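You operate a simulated robot arm through the tools that you are given. There is no shell and no other tool. Be economical: measure what you need, move in short steps, check, and stop when the job is done.

You are at the controls of a simulated two-armed robot. One attempt, no reset.

## Task
Pick up the zinc bolt from the top of the wooden table with one hand, pass it to the other hand and put it on the shelf under the grey bench.

The check looks at the end state, three seconds after you hand in, the way a careful person would. Anything else that was tipped, shoved, dropped, spilled or broken makes it a failure.

## Robot
Two 7-joint arms with two-finger parallel grippers on one trunk, on a base that drives. Base frame: it is fixed to the floor where the robot stands at the start and does not move with it; the origin is under the middle of the robot, x ahead of it, y to its left, z up. Lengths are in mm, angles in rad, forces in N, time in s.
The left shoulder is at the start at [50, 168, 1082], the right one opposite. With the tool pointing down near the work surface each hand reaches from about 200 to 660 mm from the robot's upright axis, wherever it stands, measured 20 degrees to its own side. Places, roughly: shelf under the grey bench [-2300, -2000, 400]. Payload 1.57 kg a hand.
The TCP of each hand is the grasp point between the finger pads, 30 mm short of the fingertips. In the tool frame z runs along the fingers and y along their closing line. Largest opening 80 mm; finger width 17, thickness 12; the body of the gripper, 40 by 82 mm, starts 80 mm behind the TCP.
Orientation is that of the tool frame in the base frame, as a unit quaternion [w, x, y, z]. With the fingers straight down and closing along the base's y, the tool's x points along the base's -x, its y along +y and its z along -z.

## Interface
- The arms move only by the tool apply_moves. It takes "left_plan", "right_plan" or both (then of equal length, played together; a hand with none holds still); each is a list of rows, each a list of 7 numbers: the shift along the tool's x, y, z in cm, then the turn, a rotation vector about the tool's x, y, z in rad, then the finger opening in cm, from 0 to 8. In form: [[x, y, z, ax, ay, az, claw], ...]. A call has 1 to 12 rows; each row shifts and turns the commanded pose from where the row before left it, along the tool's axes as they then stand. A row lasts 0.2 s, in which the tool goes at most 50 mm and 0.15 rad; a call with a longer step from one row to the next is refused whole, and so is a gripper value outside its range. A pose out of reach is approached as far as the arm can. The call stops where the force on the tool passes 40 N (or 10 N more than at its start, if that is more) or the arm is blocked; 0.2 s more then pass. Each finger travels about 45 mm/s and halts on what it meets, pressing with about 38 N; the grip force reading is that of the motor and also rises with nothing between the fingers. The clock runs only during rows and for 0.2 s after the last one: add rows that do not move to give the fingers time. It gives the time, the measured TCP pose, the force on the tool (base axes), the opening and the grip force at its end, in the units of the frame above (readings bear some noise), with the torque about the TCP (base axes, N m) and any sound that the robot's microphone picked up.
- Cameras (640 x 400 px; columns grow to the right, rows downward): "scene" is now at [129.8, 17, 1307.5]; the picture's right is [0.21, -0.98, 0.00], its down [-0.43, -0.09, -0.90] and it looks along [0.88, 0.19, -0.44] (base axes); focal length 264 px, centre (320, 200). "left" rides on the left gripper at [72, 7, -122] in its tool frame; the picture's right is [-0.09, 1.00, 0.00], its down [-0.84, -0.08, -0.54] and it looks along [-0.54, -0.05, 0.84] (tool axes); focal length 238 px, centre (320, 200). "right" rides on the right gripper at [72, -7, -122] in its tool frame; the picture's right is [0.09, 1.00, 0.00], its down [-0.84, 0.08, -0.54] and it looks along [-0.54, 0.05, 0.84] (tool axes); focal length 238 px, centre (320, 200). There is no depth. A picture from a camera that has moved, and an enlarged one, comes with that camera's place and axes in the base frame and with its lens.
- capture(camera): a new picture of that camera. It takes no simulated time.
- slide_trunk(by): slides the trunk up (or, below 0, down) by that many mm; the arms and the scene camera ride with it, the base frame stays. It gives what a move gives, with no picture.
- steer(legs): drives the robot by 1 to 6 legs, each [ahead, left, turn to the left] in mm, mm and rad, along the robot's own axes; the way and the turn of a leg run together, so that a leg with both is an arc; at most 1500 mm and 3.142 rad a leg. The arms and the cameras ride along, it lands a little off, and it stops where it bumps. It gives what a move gives.
- turn_head(pan, tilt): turns the head with the scene camera to pan (to the left, within 1.396 rad either way) and tilt (down, from -0.506 to 1.204), counted from straight ahead of the robot. It gives what a move gives.
- zoom(camera, box): a new picture of the part [left, top, right, bottom] of that camera's present view, enlarged. It takes no simulated time.
- finish_job(): hands the job in; it is judged then, once.

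Work in short steps. Places have to be worked out from the pictures, the camera data and where the tool is seen: move nearer, look again, correct. Check each grasp and each placing, and mend what went wrong. You have 120 turns and 108 pictures in all, those below and enlarged ones among them. Open the grippers and draw the arms clear of the work before you hand the job in, unless the task says otherwise; then end with one line.

The tools are called after ">>>" as a command line: name --argument value ..., lists and objects as JSON in quotes. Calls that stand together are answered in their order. apply_moves: Moves the arms, as the interface text tells. Its arguments: {"type":"object","properties":{"left_plan":{"type":"array"},"right_plan":{"type":"array"}},"required":[]} The other tools are called the same way: slide_trunk (by) slides the trunk up or down; steer (legs) drives the base; turn_head (pan, tilt) turns the head that bears the scene camera; capture (camera) takes a picture; zoom (camera, box) takes an enlarged picture of a part of a camera's view; finish_job () hands the job in.

At the start:

```text
t: 0.0
left_eef_pos: [381.0, 323.0, 1155.1]
left_tcp_rot: [0.0, 0.0, 1.0, 0.001]
left_contact_force: [-0.3, -0.2, -0.9]
left_torque: [0.01, 0.0, -0.01]
left_opening: 80.1
left_finger_force: 0.0
right_eef_pos: [444.4, -50.3, 1063.5]
right_tcp_rot: [0.0, 0.0, 1.0, 0.001]
right_contact_force: [-0.3, 0.6, -0.3]
right_torque: [0.01, 0.03, -0.01]
right_opening: 80.0
right_finger_force: 0.1
trunk travel left (down, up): [-250.0, 193.0]
robot x, y, heading: [-1.0, -1.0, 0.003]
head pan, tilt: [0.211, 0.461]
```

scene: 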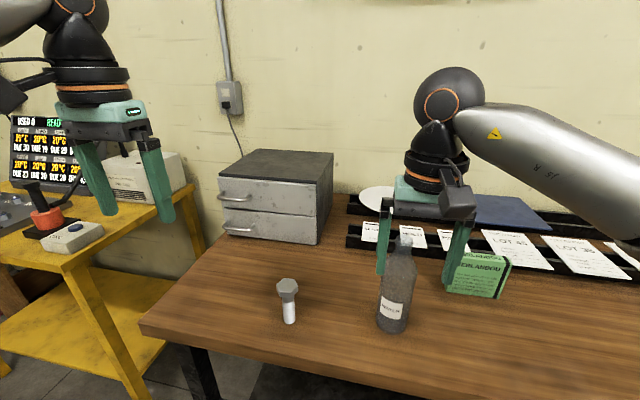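
right: 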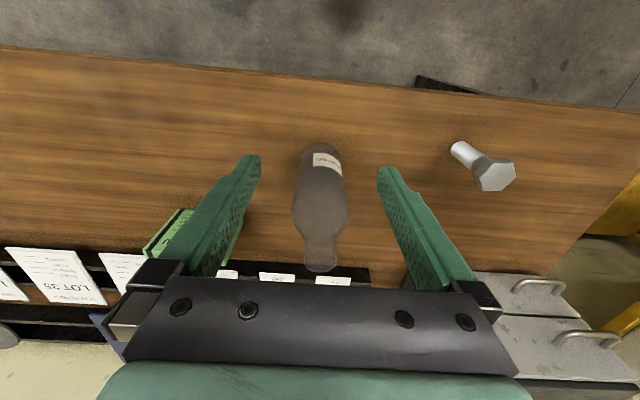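
left: 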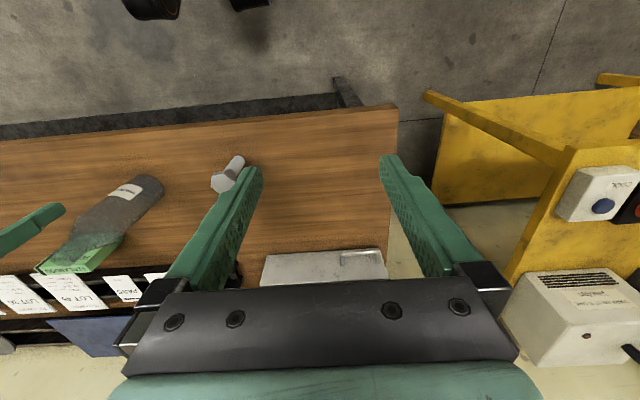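

The bolt stands head up at about [481, 155], roughly 105 mm tall. I move the right hand back and clear of the bottle, and the left hand over the bolt.

>>> apply_moves --left_plan '[[-2, -3.34, 1, 0, 0, 0, 8], [-2, -3.34, 1, 0, 0, 0, 8], [-2, -3.34, 1, 0, 0, 0, 8], [-2, -3.34, 1, 0, 0, 0, 8], [-2, -3.34, 1, 0, 0, 0, 8]]' --right_plan '[[2.5, 0, -3, 0, 0, 0, 8], [2.5, -3, -1, 0, 0, 0, 8], [2, -4, 0, 0, 0, 0, 8], [0, -4, 0, 0, 0, 0, 8], [0, -4, 0, 0, 0, 0, 8]]'

>>> capture --camera "left"

>>> capture --camera "scene"

```text
t: 1.2
left_eef_pos: [459.4, 190.9, 1110.9]
left_tcp_rot: [0.001, -0.003, 1.0, 0.001]
left_contact_force: [0.4, 0.5, 0.2]
left_torque: [0.02, 0.02, -0.04]
left_opening: 79.9
left_finger_force: 0.1
left hand out of reach, approached as far as the arm can: row 4, 5
right_eef_pos: [375.5, -200.3, 1103.5]
right_tcp_rot: [0.0, 0.001, 1.0, 0.0]
right_contact_force: [0.9, -0.1, -0.6]
right_torque: [-0.01, 0.02, 0.03]
right_opening: 80.0
right_finger_force: 0.0
trunk travel left (down, up): [-250.0, 193.0]
robot x, y, heading: [0.6, 5.0, 0.001]
head pan, tilt: [0.211, 0.461]
```

```text
104 pictures are left
camera left: at [386.8, 196.6, 1232.6], right [0.09, 1.0, 0.0], down [0.84, -0.07, 0.54], along [0.54, -0.05, -0.84], focal length 238 px, centre (320, 200)
```

left: 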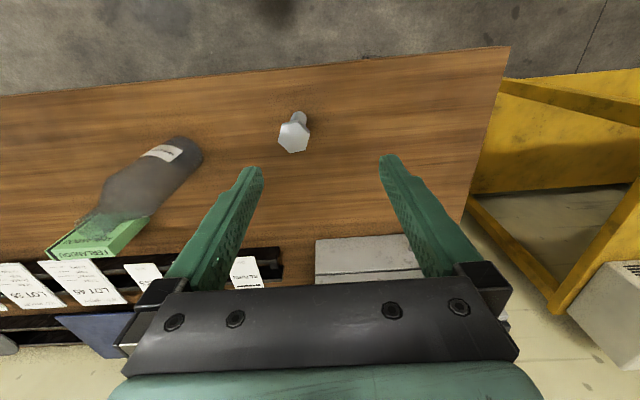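

```text
103 pictures are left
camera scene: at [128.9, 16.4, 1307.7], right [0.21, -0.98, 0.0], down [-0.43, -0.09, -0.9], along [0.88, 0.19, -0.44], focal length 264 px, centre (320, 200)
```

scene: 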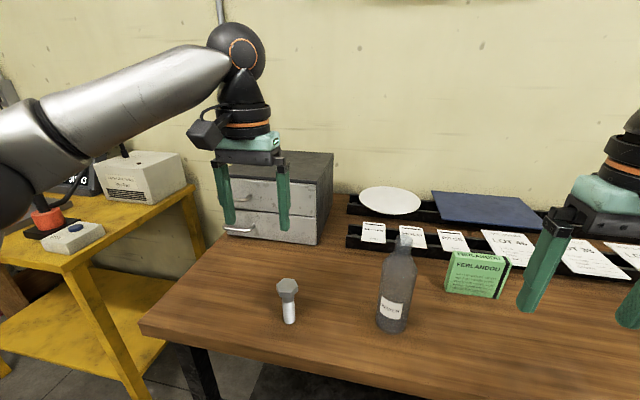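

The bolt head is at about [471, 157] and its top near z = 958. The reach was limited by height, so I lower the left hand and check where it ends up.

>>> apply_moves --left_plan '[[0, 0, 3, 0, 0, 0, 8], [0, 0, 3, 0, 0, 0, 8], [0, 0, 0, 0, 0, 0, 8]]'

>>> capture --camera "left"

```text
t: 2.0
left_eef_pos: [459.7, 189.6, 1047.9]
left_tcp_rot: [0.0, -0.001, 1.0, 0.001]
left_contact_force: [0.9, 0.1, -0.1]
left_torque: [-0.01, 0.0, -0.02]
left_opening: 80.1
left_finger_force: 0.1
right_eef_pos: [375.6, -198.4, 1104.7]
right_tcp_rot: [-0.001, 0.0, 1.0, 0.0]
right_contact_force: [0.6, -0.4, 0.0]
right_torque: [0.0, -0.01, -0.01]
right_opening: 79.9
right_finger_force: 0.0
trunk travel left (down, up): [-250.0, 193.0]
robot x, y, heading: [-4.5, 0.7, -0.001]
head pan, tilt: [0.211, 0.461]
```

```text
102 pictures are left
camera left: at [386.4, 196.4, 1170.3], right [0.09, 1.0, 0.0], down [0.84, -0.08, 0.54], along [0.54, -0.05, -0.84], focal length 238 px, centre (320, 200)
```

left: 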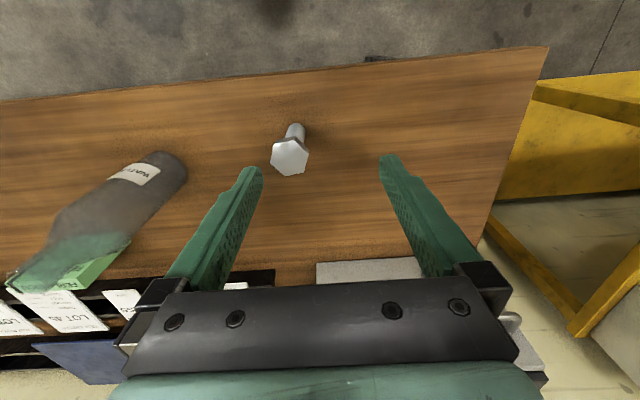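

The bolt is at about [473, 158]. I zoom in to see how the hex head is turned and move sideways to centre over it.

>>> apply_moves --left_plan '[[-0.7, -1.6, 2, 0, 0, 0, 8], [-0.6, -1.6, 1, 0, 0, 0, 8], [0, 0, 0, 0, 0, 0, 8]]'

>>> zoom --camera "left" --box '[220, 80, 420, 205]'

```text
t: 2.8
left_eef_pos: [469.5, 161.2, 1017.7]
left_tcp_rot: [0.001, 0.0, 1.0, -0.001]
left_contact_force: [0.4, 0.0, 0.1]
left_torque: [0.03, 0.02, 0.02]
left_opening: 80.1
left_finger_force: 0.0
left hand out of reach, approached as far as the arm can: row 2
right_eef_pos: [376.9, -198.7, 1104.2]
right_tcp_rot: [0.0, 0.001, 1.0, 0.0]
right_contact_force: [-0.9, 0.0, 0.1]
right_torque: [0.03, -0.01, -0.04]
right_opening: 79.9
right_finger_force: 0.1
trunk travel left (down, up): [-250.0, 193.0]
robot x, y, heading: [2.2, -1.1, 0.004]
head pan, tilt: [0.211, 0.461]
```

```text
3.20 times, centred on (320, 142) of left
camera zoom: at [396.5, 167.4, 1140.0], right [0.09, 1.0, 0.0], down [0.84, -0.07, 0.54], along [0.54, -0.05, -0.84], focal length 763 px, centre (320, 384)
```

zoom: 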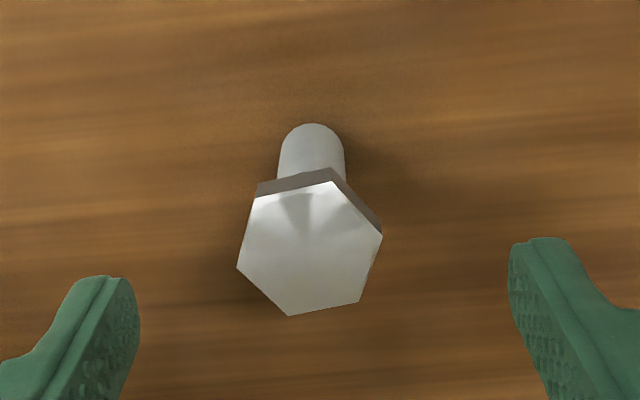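

The hex flats face about 68° in the base frame, so I turn the tool by +0.38 about its z axis while centring on [473, 157] and lowering a little.

>>> apply_moves --left_plan '[[0, 0, 1, 0, 0, 0.128, 8], [0, 0, 1, 0, 0, 0.128, 8], [0, 0, 0, 0, 0, 0.128, 8], [0, 0, 0, 0, 0, 0, 8]]'

>>> capture --camera "left"

>>> capture --camera "scene"

```text
t: 3.8
left_eef_pos: [467.5, 159.8, 996.8]
left_tcp_rot: [0.001, 0.191, 0.982, 0.0]
left_contact_force: [0.8, 0.1, -0.5]
left_torque: [0.02, -0.01, -0.01]
left_opening: 80.1
left_finger_force: 0.0
right_eef_pos: [376.0, -198.9, 1103.8]
right_tcp_rot: [0.001, 0.0, 1.0, 0.0]
right_contact_force: [-0.1, -0.3, 0.2]
right_torque: [0.01, 0.01, -0.03]
right_opening: 80.1
right_finger_force: 0.1
trunk travel left (down, up): [-250.0, 193.0]
robot x, y, heading: [-1.2, -0.2, -0.003]
head pan, tilt: [0.211, 0.461]
```

```text
100 pictures are left
camera left: at [404.3, 191.5, 1119.0], right [0.46, 0.89, 0.0], down [0.75, -0.39, 0.54], along [0.48, -0.25, -0.84], focal length 238 px, centre (320, 200)
```

left: 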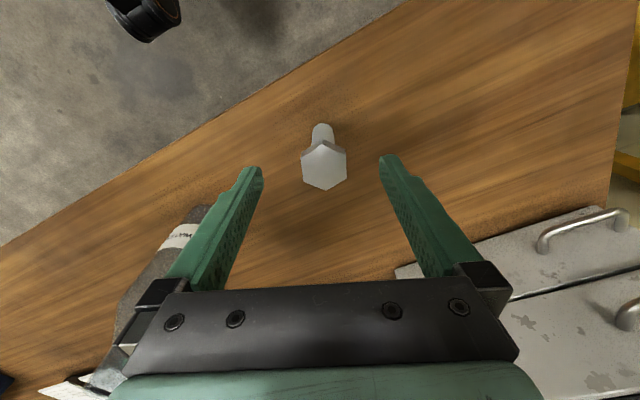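

```text
99 pictures are left
camera scene: at [129.8, 17.0, 1307.5], right [0.21, -0.98, 0.0], down [-0.43, -0.09, -0.9], along [0.88, 0.19, -0.44], focal length 264 px, centre (320, 200)
```

scene: 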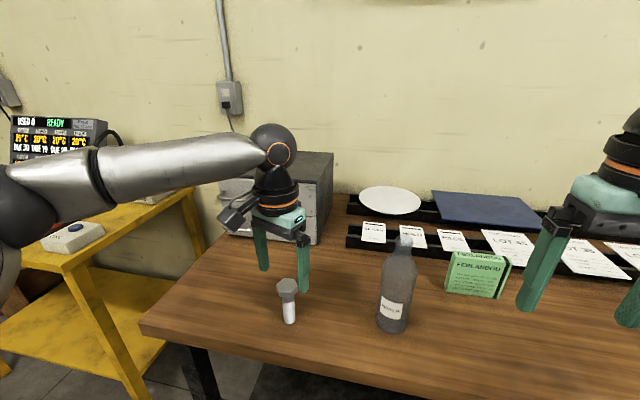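

Aligned with the flats; the head is at about [472, 159]. I descend to z ≈ 945 with a small forward correction.

>>> apply_moves --left_plan '[[-0.2, 0.05, 1.3, 0, 0, 0, 8], [-0.2, 0.05, 1.3, 0, 0, 0, 8], [0, 0, 1.3, 0, 0, 0, 8], [0, 0, 1.3, 0, 0, 0, 8], [0, 0, 0, 0, 0, 0, 8]]'

>>> zoom --camera "left" --box '[220, 120, 420, 245]'

>>> zoom --camera "scene" --box '[208, 230, 368, 330]'

```text
t: 5.0
left_eef_pos: [474.3, 161.8, 944.4]
left_tcp_rot: [0.001, 0.19, 0.982, 0.0]
left_contact_force: [0.3, 0.1, -0.1]
left_torque: [0.0, 0.0, -0.01]
left_opening: 80.2
left_finger_force: 0.0
right_eef_pos: [376.1, -198.6, 1103.0]
right_tcp_rot: [0.0, 0.001, 1.0, 0.001]
right_contact_force: [0.3, -0.3, -0.5]
right_torque: [0.0, 0.02, -0.03]
right_opening: 80.2
right_finger_force: 0.0
trunk travel left (down, up): [-250.0, 193.0]
robot x, y, heading: [2.6, -0.5, 0.005]
head pan, tilt: [0.211, 0.461]
```

```text
3.20 times, centred on (320, 182) of left
camera zoom: at [408.9, 193.9, 1067.1], right [0.46, 0.89, 0.0], down [0.75, -0.38, 0.54], along [0.48, -0.25, -0.84], focal length 763 px, centre (320, 256)
```

zoom: 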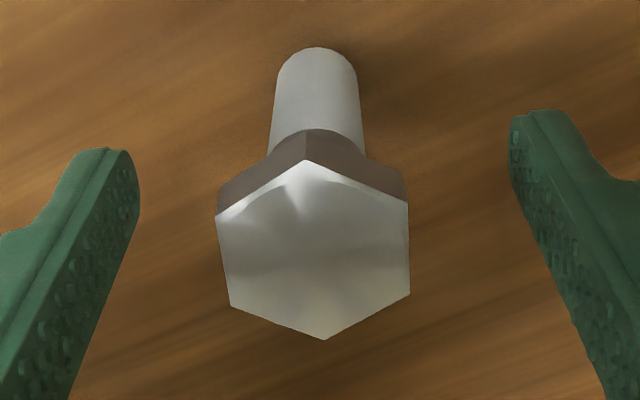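

```text
4.00 times, centred on (288, 280) of scene
camera zoom: at [129.8, 17.0, 1307.5], right [0.21, -0.98, 0.0], down [-0.43, -0.09, -0.9], along [0.88, 0.19, -0.44], focal length 1057 px, centre (448, -120)
```

zoom: 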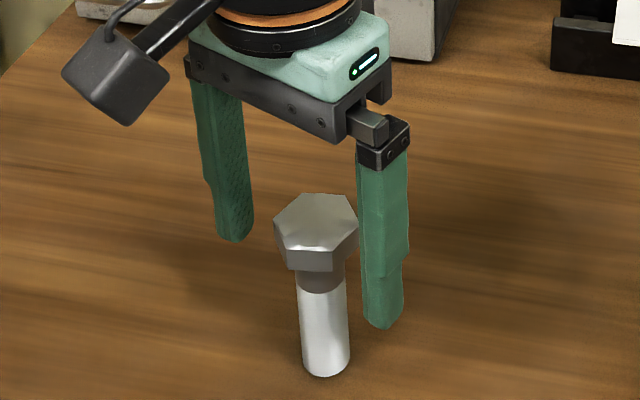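

The head is nearly centred between the fingers, 2–3 mm toward the tool's −y side. I nudge the tool over and close.

>>> apply_moves --left_plan '[[0.1, -0.3, 0, 0, 0, 0, 6], [0, 0, 0, 0, 0, 0, 5], [0, 0, 0, 0, 0, 0, 4], [0, 0, 0, 0, 0, 0, 2], [0, 0, 0, 0, 0, 0, 1], [0, 0, 0, 0, 0, 0, 1]]'

>>> zoom --camera "scene" --box '[208, 230, 368, 330]'

```text
t: 6.4
left_eef_pos: [471.6, 159.8, 945.1]
left_tcp_rot: [0.001, 0.19, 0.982, 0.0]
left_contact_force: [0.6, 1.8, 0.7]
left_torque: [0.11, 0.01, 0.01]
left_opening: 35.8
left_finger_force: 37.7
right_eef_pos: [376.7, -198.9, 1104.3]
right_tcp_rot: [0.0, 0.001, 1.0, 0.0]
right_contact_force: [0.2, 0.4, -0.7]
right_torque: [0.01, 0.03, -0.05]
right_opening: 79.9
right_finger_force: 0.2
trunk travel left (down, up): [-250.0, 193.0]
robot x, y, heading: [-1.2, 0.5, 0.003]
head pan, tilt: [0.211, 0.461]
```

```text
4.00 times, centred on (288, 280) of scene
camera zoom: at [129.8, 17.2, 1307.5], right [0.21, -0.98, 0.0], down [-0.43, -0.09, -0.9], along [0.88, 0.19, -0.44], focal length 1057 px, centre (448, -120)
```

zoom: 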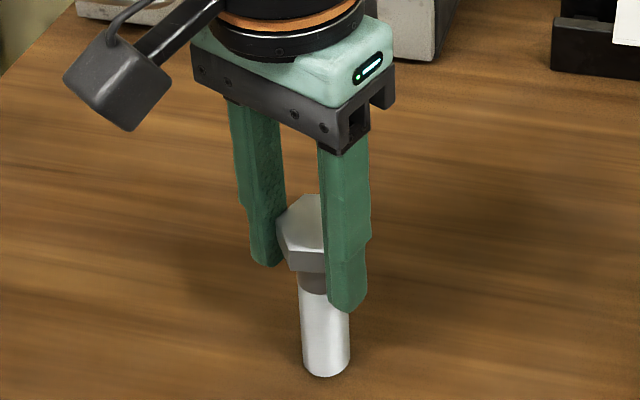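

The grip holds at 35.8 mm, the head's width. I lift straight up 13 cm.

>>> apply_moves --left_plan '[[0, 0, -1.5, 0, 0, 0, 1], [0.5, 0, -3, 0, 0, 0, 1], [1, 0, -3, 0, 0, 0, 1], [2, 0, -3, 0, 0, 0, 1], [3, 0, -2.5, 0, 0, 0, 1], [3, 0, 0, 0, 0, 0, 1]]'

>>> capture --camera "scene"

```text
t: 7.8
left_eef_pos: [384.6, 193.7, 1073.0]
left_tcp_rot: [0.0, 0.19, 0.982, -0.001]
left_contact_force: [0.5, -0.5, -4.6]
left_torque: [0.03, 0.06, 0.02]
left_opening: 35.5
left_finger_force: 38.3
right_eef_pos: [375.0, -197.6, 1103.1]
right_tcp_rot: [0.0, 0.0, 1.0, 0.0]
right_contact_force: [0.6, 0.6, 0.1]
right_torque: [0.03, -0.01, -0.02]
right_opening: 80.3
right_finger_force: 0.2
trunk travel left (down, up): [-250.0, 193.0]
robot x, y, heading: [-1.7, 1.3, 0.002]
head pan, tilt: [0.211, 0.461]
```

```text
95 pictures are left
camera scene: at [129.7, 17.4, 1307.5], right [0.21, -0.98, 0.0], down [-0.43, -0.09, -0.9], along [0.88, 0.19, -0.44], focal length 264 px, centre (320, 200)
```

scene: 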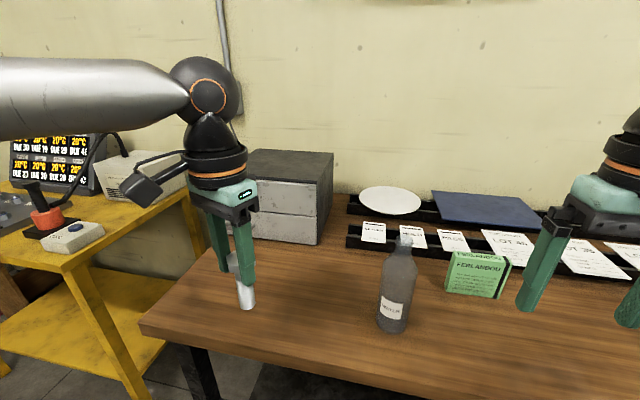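

The bolt is held (about 5 N of weight). Before backing off I look around to either side.

>>> turn_head --pan -1.396 --tilt 0.4

>>> capture --camera "scene"

>>> turn_head --pan 1.396 --tilt 0.4

>>> capture --camera "scene"

```text
t: 9.5
left_eef_pos: [386.0, 193.6, 1072.0]
left_tcp_rot: [0.001, 0.19, 0.982, 0.0]
left_contact_force: [-0.2, -0.4, -3.8]
left_torque: [0.01, 0.02, -0.03]
left_opening: 35.7
left_finger_force: 38.0
right_eef_pos: [375.3, -198.2, 1103.4]
right_tcp_rot: [0.0, -0.001, 1.0, -0.001]
right_contact_force: [-0.5, 0.9, 0.1]
right_torque: [0.0, 0.0, -0.03]
right_opening: 80.1
right_finger_force: 0.1
trunk travel left (down, up): [-250.0, 193.0]
robot x, y, heading: [0.4, -0.2, -0.002]
head pan, tilt: [-1.396, 0.4]
```

```text
94 pictures are left
camera scene: at [56.5, -93.3, 1313.1], right [-0.98, -0.17, 0.0], down [-0.07, 0.38, -0.92], along [0.16, -0.91, -0.39], focal length 264 px, centre (320, 200)
```

scene: 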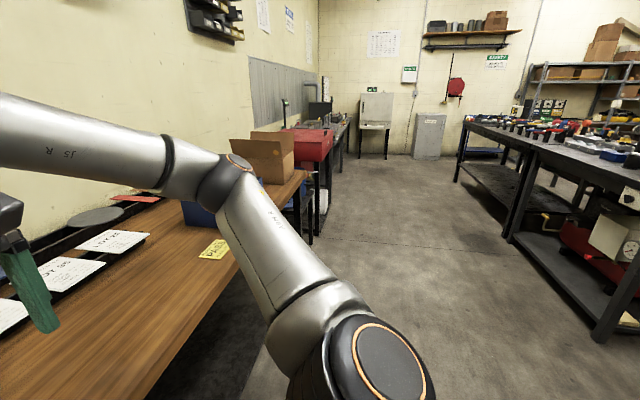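

```text
t: 11.9
left_eef_pos: [386.1, 193.7, 1072.2]
left_tcp_rot: [0.001, 0.19, 0.982, 0.0]
left_contact_force: [0.1, -0.2, -3.8]
left_torque: [0.02, 0.02, -0.01]
left_opening: 35.6
left_finger_force: 38.3
right_eef_pos: [375.2, -198.4, 1102.5]
right_tcp_rot: [0.0, 0.0, 1.0, 0.001]
right_contact_force: [0.1, 0.0, -0.4]
right_torque: [0.02, -0.06, 0.01]
right_opening: 79.9
right_finger_force: 0.1
trunk travel left (down, up): [-250.0, 193.0]
robot x, y, heading: [-1.6, 3.3, 0.002]
head pan, tilt: [1.396, 0.4]
```

```text
93 pictures are left
camera scene: at [56.5, 89.1, 1313.1], right [0.98, -0.17, 0.0], down [-0.07, -0.38, -0.92], along [0.16, 0.91, -0.39], focal length 264 px, centre (320, 200)
```

scene: 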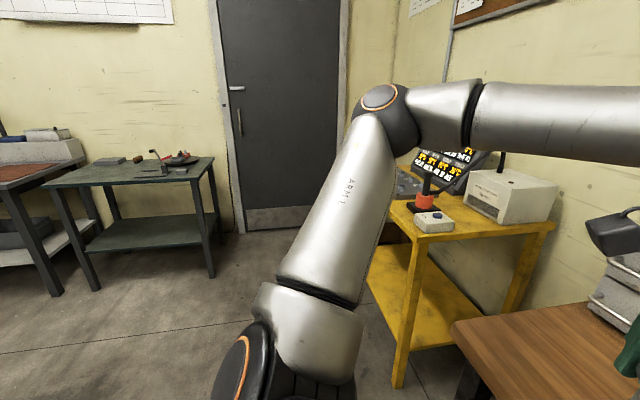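

The grey benches stand behind to the right, their fronts near x ≈ −1330. I back off 400 mm from the table so the handover is away from the bottle and I can look around safely.

>>> steer --legs '[[-400, 0, 0]]'

>>> turn_head --pan -1.396 --tilt 0.3

>>> capture --camera "scene"

```text
t: 14.4
left_eef_pos: [-6.4, 190.2, 1072.7]
left_tcp_rot: [0.0, 0.194, 0.981, -0.001]
left_contact_force: [0.3, 0.9, -3.9]
left_torque: [0.01, 0.03, 0.02]
left_opening: 35.5
left_finger_force: 37.9
right_eef_pos: [-20.0, -199.8, 1103.2]
right_tcp_rot: [0.0, 0.005, 1.0, 0.0]
right_contact_force: [-0.9, 0.1, 1.2]
right_torque: [0.0, 0.02, 0.01]
right_opening: 80.1
right_finger_force: 0.0
trunk travel left (down, up): [-250.0, 193.0]
robot x, y, heading: [-392.0, 0.8, -0.007]
head pan, tilt: [1.396, 0.4]
```

```text
t: 16.9
left_eef_pos: [-5.2, 191.4, 1072.2]
left_tcp_rot: [0.0, 0.194, 0.981, 0.0]
left_contact_force: [-1.0, -0.1, -3.4]
left_torque: [0.01, 0.03, -0.02]
left_opening: 35.5
left_finger_force: 37.3
right_eef_pos: [-19.3, -200.5, 1102.5]
right_tcp_rot: [0.0, 0.004, 1.0, 0.0]
right_contact_force: [-0.9, 0.8, 0.4]
right_torque: [0.02, -0.01, 0.03]
right_opening: 79.9
right_finger_force: 0.0
trunk travel left (down, up): [-250.0, 193.0]
robot x, y, heading: [-397.4, -3.0, -0.011]
head pan, tilt: [-1.396, 0.3]
```

```text
92 pictures are left
camera scene: at [-337.6, -92.9, 1322.4], right [-0.99, -0.17, 0.0], down [-0.05, 0.29, -0.96], along [0.16, -0.94, -0.3], focal length 264 px, centre (320, 200)
```

scene: 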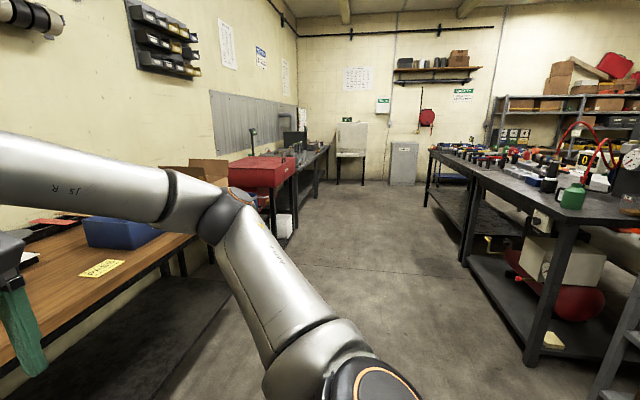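

I turn the robot right 90° in place (arms stay within ~450 mm of its axis, clear of the table) to see the bench.

>>> steer --legs '[[0, 0, -1.57]]'

>>> turn_head --pan -0.7 --tilt 0.35

>>> capture --camera "scene"

>>> turn_head --pan -1.396 --tilt 0.35

>>> capture --camera "scene"

```text
t: 21.2
left_eef_pos: [-216.3, -391.3, 1073.1]
left_tcp_rot: [0.0, 0.839, 0.544, -0.001]
left_contact_force: [0.0, -0.4, -4.0]
left_torque: [-0.01, -0.01, -0.01]
left_opening: 35.4
left_finger_force: 38.6
right_eef_pos: [-607.7, -365.3, 1103.3]
right_tcp_rot: [0.0, 0.721, 0.693, 0.0]
right_contact_force: [0.1, -0.6, -0.2]
right_torque: [0.01, 0.02, 0.0]
right_opening: 79.9
right_finger_force: 0.0
trunk travel left (down, up): [-250.0, 193.0]
robot x, y, heading: [-392.2, 1.8, -1.614]
head pan, tilt: [-1.396, 0.3]
```

```text
t: 22.2
left_eef_pos: [-215.8, -392.3, 1072.4]
left_tcp_rot: [0.0, 0.84, 0.543, 0.0]
left_contact_force: [0.1, 1.2, -4.6]
left_torque: [0.07, -0.02, -0.01]
left_opening: 35.5
left_finger_force: 37.8
right_eef_pos: [-607.1, -366.6, 1102.6]
right_tcp_rot: [0.0, 0.721, 0.693, 0.0]
right_contact_force: [0.0, -0.5, 0.8]
right_torque: [0.0, -0.01, 0.02]
right_opening: 80.1
right_finger_force: 0.0
trunk travel left (down, up): [-250.0, 193.0]
robot x, y, heading: [-391.2, -1.8, -1.609]
head pan, tilt: [-0.7, 0.351]
```

```text
91 pictures are left
camera scene: at [-457.7, -109.6, 1317.6], right [-0.74, 0.68, 0.0], down [0.23, 0.25, -0.94], along [-0.63, -0.69, -0.34], focal length 264 px, centre (320, 200)
```

scene: 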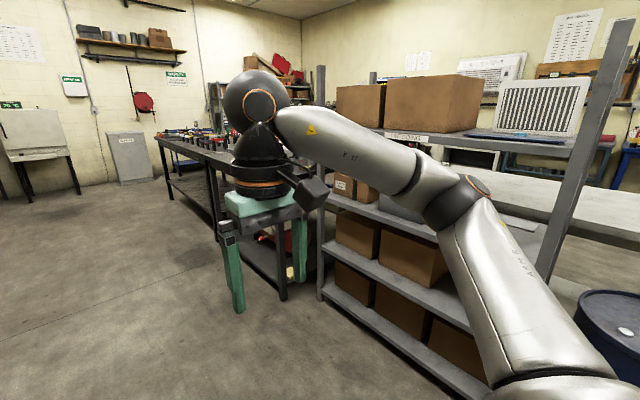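

```text
t: 23.3
left_eef_pos: [-214.5, -392.9, 1071.8]
left_tcp_rot: [-0.001, 0.84, 0.543, 0.0]
left_contact_force: [0.5, 0.6, -4.3]
left_torque: [0.02, -0.04, 0.0]
left_opening: 35.4
left_finger_force: 38.5
right_eef_pos: [-606.5, -365.9, 1102.8]
right_tcp_rot: [0.0, 0.721, 0.693, 0.001]
right_contact_force: [-0.9, -0.7, 1.1]
right_torque: [0.01, 0.02, -0.05]
right_opening: 80.2
right_finger_force: 0.1
trunk travel left (down, up): [-250.0, 193.0]
robot x, y, heading: [-391.6, 2.1, -1.611]
head pan, tilt: [-1.396, 0.351]
```

```text
90 pictures are left
camera scene: at [-487.2, -53.4, 1317.7], right [-0.13, 0.99, 0.0], down [0.34, 0.05, -0.94], along [-0.93, -0.13, -0.34], focal length 264 px, centre (320, 200)
```

scene: 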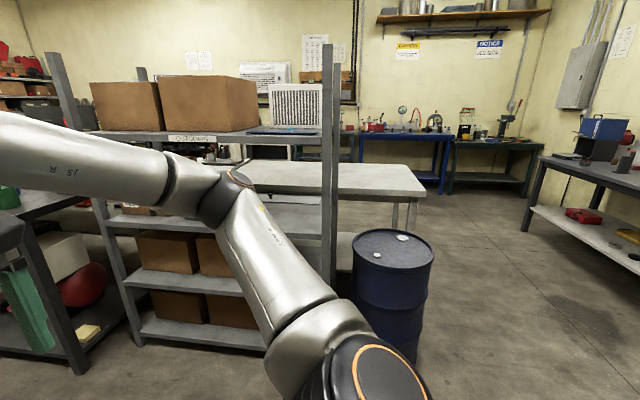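

The light grey bench line lies behind the rack (right end near x −2016…−2660, y ≈ 320), so the target shelf is probably reached from its far side. I turn to face −x, then strafe toward the open aisle at y ≈ 1000 and look ahead.

>>> steer --legs '[[0, 0, -1.53], [0, -1000, 0]]'

>>> turn_head --pan 0 --tilt 0.3

>>> capture --camera "scene"

```text
t: 32.1
left_eef_pos: [-776.8, 799.4, 1072.4]
left_tcp_rot: [0.0, 0.981, -0.196, 0.0]
left_contact_force: [1.0, -0.3, -3.7]
left_torque: [-0.04, -0.07, 0.02]
left_opening: 35.4
left_finger_force: 37.8
right_eef_pos: [-763.6, 1191.4, 1103.1]
right_tcp_rot: [0.0, 1.0, -0.007, 0.0]
right_contact_force: [-0.6, 0.8, -0.7]
right_torque: [-0.01, -0.02, 0.01]
right_opening: 80.0
right_finger_force: 0.0
trunk travel left (down, up): [-250.0, 193.0]
robot x, y, heading: [-385.7, 990.2, 3.126]
head pan, tilt: [-1.396, 0.351]
```

```text
t: 33.7
left_eef_pos: [-777.1, 800.6, 1072.1]
left_tcp_rot: [0.0, 0.981, -0.196, 0.0]
left_contact_force: [0.1, -0.5, -4.2]
left_torque: [-0.03, -0.03, 0.0]
left_opening: 35.6
left_finger_force: 38.2
right_eef_pos: [-761.2, 1192.1, 1103.5]
right_tcp_rot: [0.001, 1.0, -0.007, 0.0]
right_contact_force: [0.3, 0.4, -0.1]
right_torque: [0.02, 0.03, 0.02]
right_opening: 80.2
right_finger_force: 0.0
trunk travel left (down, up): [-250.0, 193.0]
robot x, y, heading: [-388.1, 991.0, 3.13]
head pan, tilt: [0.0, 0.3]
```

```text
89 pictures are left
camera scene: at [-521.9, 987.8, 1322.3], right [0.01, 1.0, 0.0], down [0.3, 0.0, -0.96], along [-0.96, 0.01, -0.3], focal length 264 px, centre (320, 200)
```

scene: 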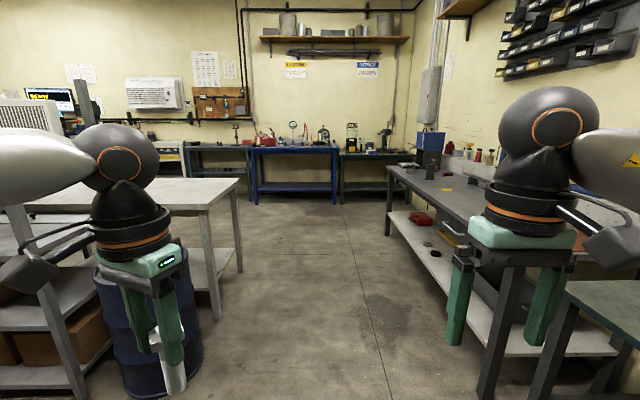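

The aisle is clear. I drive ahead about 2.9 m to x ≈ −3300 and look left along the far side of the light bench.

>>> steer --legs '[[1450, 0, 0], [1450, 0, 0]]'

>>> turn_head --pan 1.3 --tilt 0.3

>>> capture --camera "scene"

```text
t: 47.8
left_eef_pos: [-3699.6, 834.5, 1072.0]
left_tcp_rot: [0.0, 0.981, -0.197, 0.001]
left_contact_force: [0.1, -0.7, -3.3]
left_torque: [0.01, 0.0, -0.04]
left_opening: 35.4
left_finger_force: 38.5
right_eef_pos: [-3682.1, 1225.6, 1102.1]
right_tcp_rot: [0.0, 1.0, -0.007, 0.0]
right_contact_force: [0.4, -0.3, 0.0]
right_torque: [-0.02, 0.0, -0.01]
right_opening: 79.8
right_finger_force: 0.0
trunk travel left (down, up): [-250.0, 193.0]
robot x, y, heading: [-3308.6, 1024.4, 3.126]
head pan, tilt: [0.0, 0.3]
```

```text
t: 49.2
left_eef_pos: [-3698.8, 835.0, 1072.4]
left_tcp_rot: [-0.001, 0.98, -0.198, -0.001]
left_contact_force: [0.1, -0.6, -3.2]
left_torque: [-0.02, -0.06, 0.01]
left_opening: 35.7
left_finger_force: 37.8
right_eef_pos: [-3683.5, 1226.7, 1103.0]
right_tcp_rot: [0.0, 1.0, -0.006, 0.0]
right_contact_force: [0.7, 0.2, -0.8]
right_torque: [0.0, -0.01, 0.0]
right_opening: 80.2
right_finger_force: 0.0
trunk travel left (down, up): [-250.0, 193.0]
robot x, y, heading: [-3313.3, 1024.7, 3.129]
head pan, tilt: [1.3, 0.3]
```

```text
88 pictures are left
camera scene: at [-3376.5, 930.9, 1322.4], right [-0.96, 0.28, 0.0], down [0.08, 0.28, -0.96], along [-0.27, -0.92, -0.3], focal length 264 px, centre (320, 200)
```

scene: 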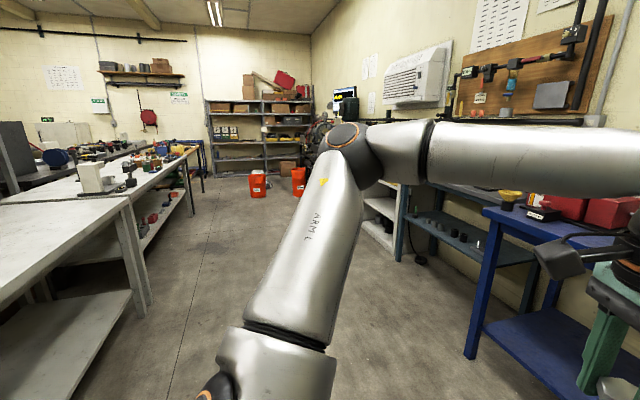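

The bench at y ≈ −950 and beyond, facing this aisle, matches the given place. I turn to face −y, drive 1.9 m along the aisle and look left.

>>> steer --legs '[[100, 0, 1.57], [1450, 0, 0], [700, 0, 0]]'

>>> turn_head --pan 0.7 --tilt 0.5

>>> capture --camera "scene"

```text
t: 63.8
left_eef_pos: [-3247.2, -1588.9, 1073.1]
left_tcp_rot: [0.0, 0.839, 0.545, 0.0]
left_contact_force: [0.7, -0.4, -3.7]
left_torque: [0.03, -0.01, 0.04]
left_opening: 35.5
left_finger_force: 37.6
right_eef_pos: [-3639.5, -1565.1, 1102.6]
right_tcp_rot: [0.001, 0.72, 0.694, 0.001]
right_contact_force: [0.3, 0.1, -0.1]
right_torque: [0.03, 0.04, -0.02]
right_opening: 79.9
right_finger_force: 0.1
trunk travel left (down, up): [-250.0, 193.0]
robot x, y, heading: [-3426.1, -1195.9, -1.609]
head pan, tilt: [1.3, 0.3]
```

```text
t: 64.8
left_eef_pos: [-3248.3, -1589.1, 1073.5]
left_tcp_rot: [-0.001, 0.838, 0.545, 0.0]
left_contact_force: [1.5, -0.5, -4.3]
left_torque: [0.02, 0.0, 0.01]
left_opening: 35.7
left_finger_force: 38.4
right_eef_pos: [-3638.6, -1563.5, 1103.0]
right_tcp_rot: [0.0, 0.72, 0.694, 0.0]
right_contact_force: [0.1, 0.0, 0.8]
right_torque: [-0.01, 0.02, 0.0]
right_opening: 80.0
right_finger_force: 0.1
trunk travel left (down, up): [-250.0, 193.0]
robot x, y, heading: [-3426.5, -1195.1, -1.613]
head pan, tilt: [0.7, 0.499]
```

```text
87 pictures are left
camera scene: at [-3371.7, -1310.3, 1304.0], right [-0.79, -0.62, 0.0], down [-0.29, 0.38, -0.88], along [0.54, -0.69, -0.48], focal length 264 px, centre (320, 200)
```

scene: 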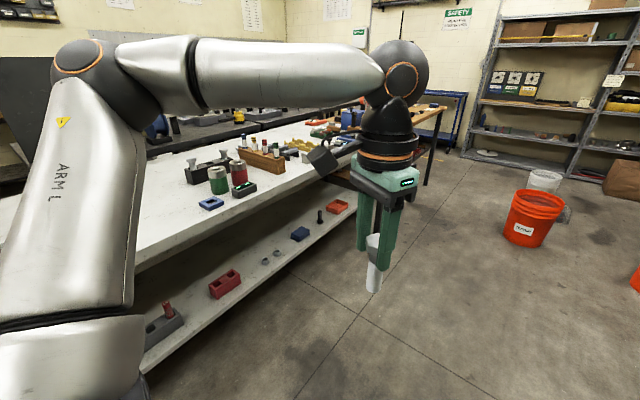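

The shelf holds several small items near its front with free gaps. I turn to face the bench (+x) and strafe to y ≈ −2000.

>>> steer --legs '[[0, 0, 1.61], [0, -800, 0]]'

>>> turn_head --pan 0 --tilt 0.75

>>> capture --camera "scene"

```text
t: 73.0
left_eef_pos: [-3029.7, -1789.4, 1072.9]
left_tcp_rot: [0.0, 0.185, 0.983, 0.0]
left_contact_force: [-0.1, -0.2, -3.8]
left_torque: [0.04, 0.03, 0.0]
left_opening: 35.4
left_finger_force: 38.8
right_eef_pos: [-3035.9, -2180.5, 1102.7]
right_tcp_rot: [0.0, -0.005, 1.0, 0.0]
right_contact_force: [0.4, 0.0, 0.1]
right_torque: [0.0, -0.01, -0.01]
right_opening: 79.9
right_finger_force: 0.0
trunk travel left (down, up): [-250.0, 193.0]
robot x, y, heading: [-3416.2, -1984.8, 0.006]
head pan, tilt: [0.7, 0.499]
```

```text
t: 74.0
left_eef_pos: [-3030.1, -1788.5, 1073.0]
left_tcp_rot: [0.0, 0.185, 0.983, 0.001]
left_contact_force: [0.8, 0.6, -3.8]
left_torque: [0.01, 0.04, 0.04]
left_opening: 35.6
left_finger_force: 38.2
right_eef_pos: [-3036.3, -2181.5, 1103.9]
right_tcp_rot: [0.0, -0.005, 1.0, 0.0]
right_contact_force: [-0.5, 0.0, -1.1]
right_torque: [0.01, 0.01, 0.02]
right_opening: 79.9
right_finger_force: 0.1
trunk travel left (down, up): [-250.0, 193.0]
robot x, y, heading: [-3413.2, -1985.2, 0.019]
head pan, tilt: [0.0, 0.75]
```

```text
86 pictures are left
camera scene: at [-3290.9, -1987.2, 1282.0], right [0.01, -1.0, 0.0], down [-0.68, -0.01, -0.73], along [0.73, 0.01, -0.68], focal length 264 px, centre (320, 200)
```

scene: 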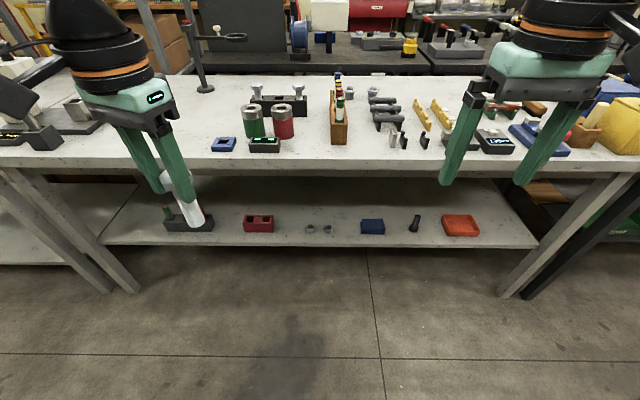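

Gaps on the shelf: between the nuts and the blue block (y ≈ −2100) and between the red block and the nuts (y ≈ −1845). I do the handover here, clear of everything. The left hand rolls so its closing line runs along x, and the right hand tilts to point left (+y), pitched slightly down.

>>> apply_moves --left_plan '[[0, 0, 0, 0, 0, 0.132, 1], [0, 0, 0, 0, 0, 0.132, 1], [0, 0, 0, 0, 0, 0.132, 1], [0, 0, 0, 0, 0, 0.132, 1], [0, 0, 0, 0, 0, 0.132, 1], [0, 0, 0, 0, 0, 0.132, 1], [0, 0, 0, 0, 0, 0.132, 1], [0, 0, 0, 0, 0, 0.132, 1], [0, 0, 0, 0, 0, 0.132, 1]]' --right_plan '[[0, 0, 0, -0.141, 0, 0, 8], [0, 0, 0, -0.141, 0, 0, 8], [0, 0, 0, -0.141, 0, 0, 8], [0, 0, 0, -0.141, 0, 0, 8], [0, 0, 0, -0.141, 0, 0, 8], [0, 0, 0, -0.141, 0, 0, 8], [0, 0, 0, -0.141, 0, 0, 8], [0, 0, 0, -0.141, 0, 0, 8], [0, 0, 0, -0.141, 0, 0, 8]]'

>>> turn_head --pan 0 --tilt 0.5

>>> capture --camera "scene"

```text
t: 76.0
left_eef_pos: [-3030.5, -1789.0, 1071.7]
left_tcp_rot: [0.001, 0.704, 0.71, 0.0]
left_contact_force: [0.7, 0.0, -4.1]
left_torque: [0.04, 0.03, 0.0]
left_opening: 35.9
left_finger_force: 38.0
right_eef_pos: [-3035.6, -2181.6, 1103.6]
right_tcp_rot: [-0.002, -0.005, 0.805, 0.593]
right_contact_force: [0.1, 0.1, 0.4]
right_torque: [0.01, -0.05, -0.02]
right_opening: 79.9
right_finger_force: 0.1
trunk travel left (down, up): [-250.0, 193.0]
robot x, y, heading: [-3414.2, -1989.1, 0.012]
head pan, tilt: [0.0, 0.75]
```

```text
t: 76.8
left_eef_pos: [-3030.1, -1789.4, 1072.7]
left_tcp_rot: [0.0, 0.703, 0.711, 0.0]
left_contact_force: [-0.3, 0.3, -3.8]
left_torque: [0.03, 0.0, -0.02]
left_opening: 35.7
left_finger_force: 37.9
right_eef_pos: [-3036.1, -2180.8, 1103.8]
right_tcp_rot: [-0.004, -0.005, 0.805, 0.593]
right_contact_force: [0.2, -0.1, 0.2]
right_torque: [0.02, -0.02, 0.02]
right_opening: 80.1
right_finger_force: 0.1
trunk travel left (down, up): [-250.0, 193.0]
robot x, y, heading: [-3415.8, -1986.0, 0.014]
head pan, tilt: [0.0, 0.499]
```

```text
85 pictures are left
camera scene: at [-3282.8, -1987.2, 1303.9], right [0.01, -1.0, 0.0], down [-0.48, -0.01, -0.88], along [0.88, 0.01, -0.48], focal length 264 px, centre (320, 200)
```

scene: 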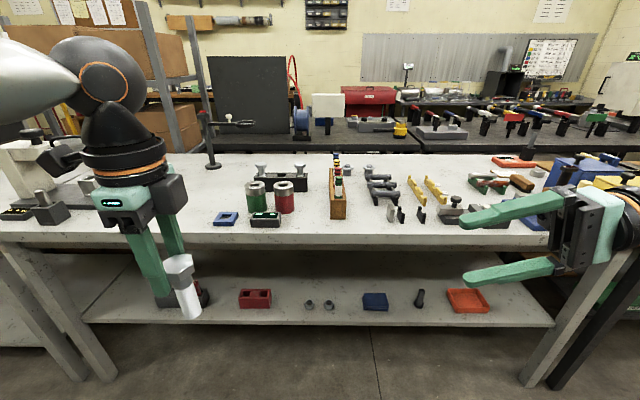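

Both turned as intended. Now I roll the right hand +90° about its own axis so its camera is on top and the fingers close horizontally.

>>> apply_moves --right_plan '[[0, 0, 0, 0, 0, 0.143, 8], [0, 0, 0, 0, 0, 0.143, 8], [0, 0, 0, 0, 0, 0.143, 8], [0, 0, 0, 0, 0, 0.143, 8], [0, 0, 0, 0, 0, 0.143, 8], [0, 0, 0, 0, 0, 0.143, 8], [0, 0, 0, 0, 0, 0.143, 8], [0, 0, 0, 0, 0, 0.143, 8], [0, 0, 0, 0, 0, 0.143, 8], [0, 0, 0, 0, 0, 0.143, 8], [0, 0, 0, 0, 0, 0.141, 8]]'

>>> capture --camera "scene"

>>> capture --camera "right"

```text
t: 79.2
left_eef_pos: [-3030.8, -1788.8, 1072.6]
left_tcp_rot: [-0.001, 0.702, 0.712, -0.001]
left_contact_force: [-0.8, 0.7, -4.6]
left_torque: [0.06, 0.04, -0.04]
left_opening: 35.6
left_finger_force: 37.8
right_eef_pos: [-3036.5, -2181.9, 1103.4]
right_tcp_rot: [-0.422, 0.567, 0.572, 0.416]
right_contact_force: [0.0, 0.1, -0.7]
right_torque: [-0.02, 0.02, 0.01]
right_opening: 79.9
right_finger_force: 0.0
trunk travel left (down, up): [-250.0, 193.0]
robot x, y, heading: [-3414.8, -1985.4, 0.009]
head pan, tilt: [0.0, 0.499]
```

```text
84 pictures are left
camera scene: at [-3282.8, -1987.2, 1303.9], right [0.01, -1.0, 0.0], down [-0.48, -0.01, -0.88], along [0.88, 0.01, -0.48], focal length 264 px, centre (320, 200)
```

scene: 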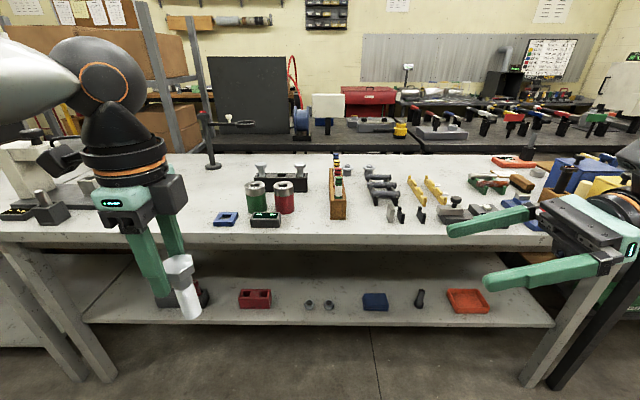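

```text
83 pictures are left
camera right: at [-3042.2, -2277.1, 1209.5], right [1.0, 0.04, 0.09], down [0.08, -0.77, -0.64], along [0.04, 0.64, -0.76], focal length 238 px, centre (320, 200)
```

right: 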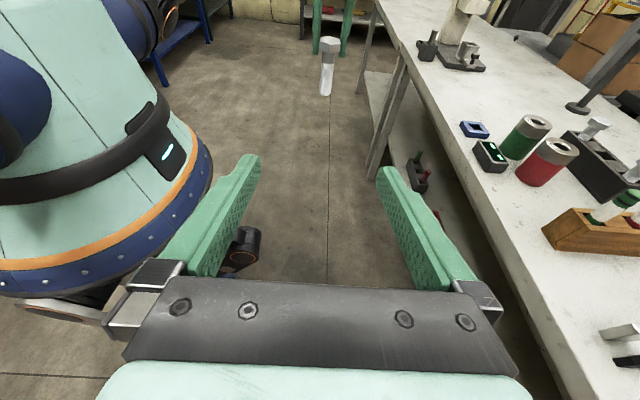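

The right camera shows the bolt straight ahead with its bottom at about z 979. I move the right hand to a standoff 110 mm short of the shank along the approach line.

>>> apply_moves --right_plan '[[0.37, 0.09, 4.19, 0, 0, 0, 6], [0.37, 0.09, 4.19, 0, 0, 0, 6], [0.37, 0.09, 4.19, 0, 0, 0, 6], [0.37, 0.09, 4.19, 0, 0, 0, 6], [0.37, 0.09, 4.19, 0, 0, 0, 6], [0.37, 0.09, 4.19, 0, 0, 0, 6], [0.37, 0.09, 4.19, 0, 0, 0, 6], [0, 0, 0, 0, 0, 0, 6]]'

>>> capture --camera "scene"

>>> capture --camera "right"

```text
t: 81.0
left_eef_pos: [-3030.1, -1789.7, 1073.4]
left_tcp_rot: [-0.001, 0.703, 0.711, 0.0]
left_contact_force: [-0.3, -0.5, -4.4]
left_torque: [0.04, -0.01, 0.05]
left_opening: 35.6
left_finger_force: 38.7
right_eef_pos: [-3033.1, -1891.1, 1042.7]
right_tcp_rot: [-0.422, 0.566, 0.572, 0.417]
right_contact_force: [-0.2, 1.1, 0.5]
right_torque: [-0.02, 0.0, -0.02]
right_opening: 60.3
right_finger_force: 0.0
trunk travel left (down, up): [-250.0, 193.0]
robot x, y, heading: [-3417.8, -1986.4, 0.017]
head pan, tilt: [0.0, 0.499]
```

```text
82 pictures are left
camera scene: at [-3282.8, -1987.3, 1304.0], right [0.01, -1.0, 0.0], down [-0.48, -0.01, -0.88], along [0.88, 0.01, -0.48], focal length 264 px, centre (320, 200)
```

scene: 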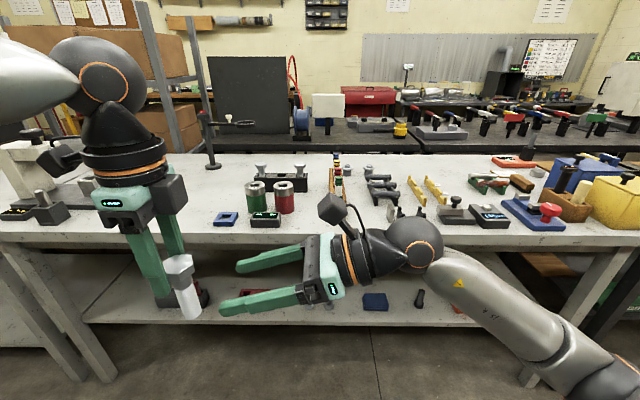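

```text
81 pictures are left
camera right: at [-3038.7, -1987.7, 1149.2], right [1.0, 0.04, 0.09], down [0.09, -0.77, -0.64], along [0.04, 0.64, -0.76], focal length 238 px, centre (320, 200)
```

right: 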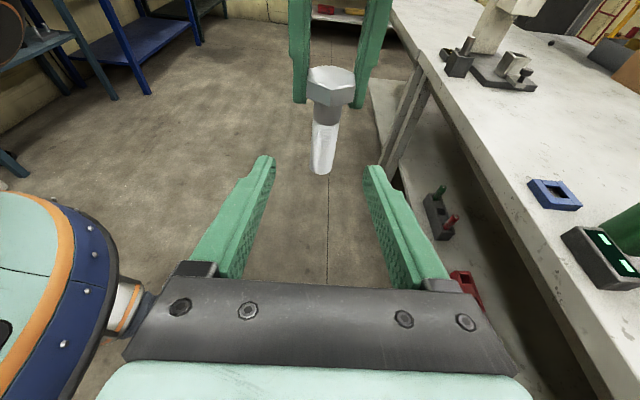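

Well lined up. I advance the final 107 mm so that the shank comes between the right pads about 30 mm above its bottom.

>>> apply_moves --right_plan '[[-0.07, 0.06, 2.7, 0, 0, 0, 6], [-0.07, 0.06, 2.7, 0, 0, 0, 6], [-0.07, 0.06, 2.7, 0, 0, 0, 6], [-0.08, 0.06, 2.6, 0, 0, 0, 6], [0, 0, 0, 0, 0, 0, 6]]'

>>> capture --camera "right"

>>> zoom --camera "scene" --box '[60, 150, 380, 350]'

```text
t: 82.2
left_eef_pos: [-3030.3, -1789.5, 1074.0]
left_tcp_rot: [0.0, 0.703, 0.712, 0.0]
left_contact_force: [0.1, -0.3, -3.4]
left_torque: [0.05, 0.02, -0.05]
left_opening: 35.7
left_finger_force: 38.0
right_eef_pos: [-3032.7, -1789.5, 1006.3]
right_tcp_rot: [-0.421, 0.566, 0.573, 0.417]
right_contact_force: [0.1, 0.5, -0.1]
right_torque: [-0.01, -0.05, -0.01]
right_opening: 60.1
right_finger_force: 0.1
trunk travel left (down, up): [-250.0, 193.0]
robot x, y, heading: [-3414.9, -1983.5, 0.011]
head pan, tilt: [0.0, 0.499]
```

```text
80 pictures are left
camera right: at [-3038.5, -1885.8, 1112.5], right [1.0, 0.04, 0.09], down [0.09, -0.77, -0.64], along [0.04, 0.64, -0.76], focal length 238 px, centre (320, 200)
```

right: 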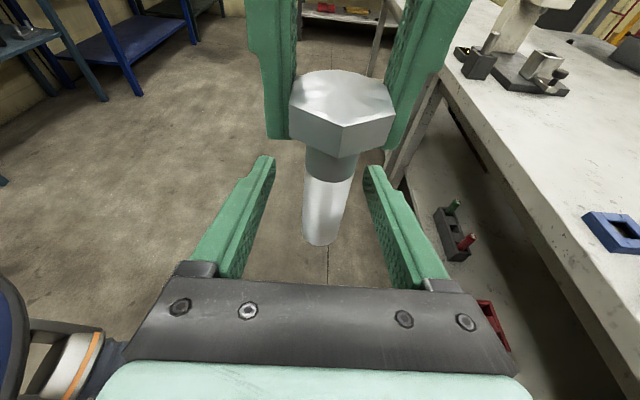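

```text
2.00 times, centred on (220, 250) of scene
camera zoom: at [-3282.8, -1987.3, 1304.0], right [0.01, -1.0, 0.0], down [-0.48, -0.01, -0.88], along [0.88, 0.01, -0.48], focal length 528 px, centre (520, 100)
```

zoom: 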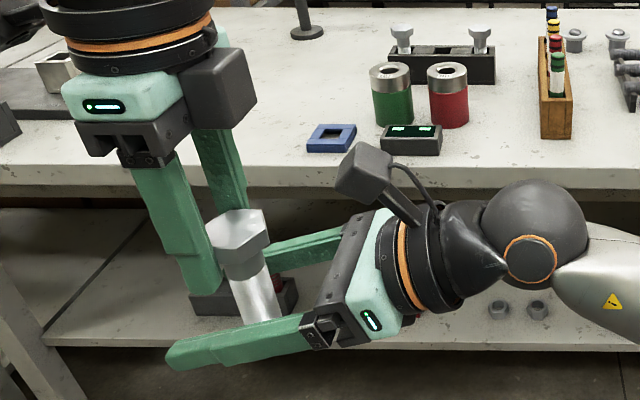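

The shank is between the right pads, ~3 mm off centre. I shift 3 mm and close the right hand on it while the left holds.

>>> apply_moves --right_plan '[[0, 0.3, 0, 0, 0, 0, 5], [0, 0, 0, 0, 0, 0, 4], [0, 0, 0, 0, 0, 0, 3], [0, 0, 0, 0, 0, 0, 2], [0, 0, 0, 0, 0, 0, 0.5], [0, 0, 0, 0, 0, 0, 0.5], [0, 0, 0, 0, 0, 0, 0.5]]'

>>> capture --camera "right"

```text
t: 83.8
left_eef_pos: [-3029.9, -1788.7, 1072.6]
left_tcp_rot: [0.001, 0.703, 0.711, 0.0]
left_contact_force: [6.6, 2.9, -3.8]
left_torque: [0.14, -0.62, 0.06]
left_opening: 35.7
left_finger_force: 37.7
right_eef_pos: [-3029.6, -1789.9, 1007.0]
right_tcp_rot: [-0.421, 0.566, 0.573, 0.417]
right_contact_force: [-7.5, -2.8, 0.1]
right_torque: [-0.01, 0.2, -0.17]
right_opening: 22.8
right_finger_force: 35.6
trunk travel left (down, up): [-250.0, 193.0]
robot x, y, heading: [-3413.0, -1986.5, 0.007]
head pan, tilt: [0.0, 0.499]
```

```text
78 pictures are left
camera right: at [-3035.2, -1885.7, 1112.8], right [1.0, 0.04, 0.09], down [0.09, -0.77, -0.64], along [0.04, 0.64, -0.76], focal length 238 px, centre (320, 200)
```

right: 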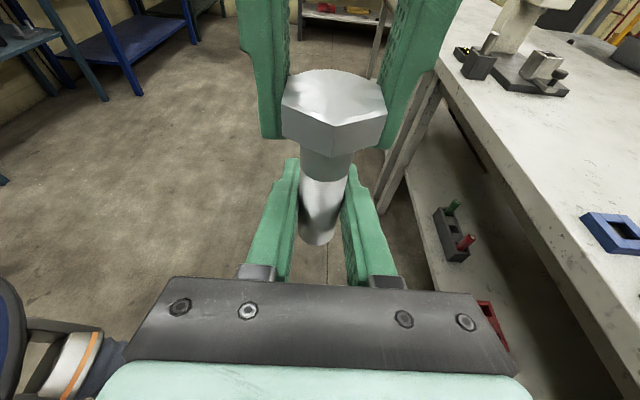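

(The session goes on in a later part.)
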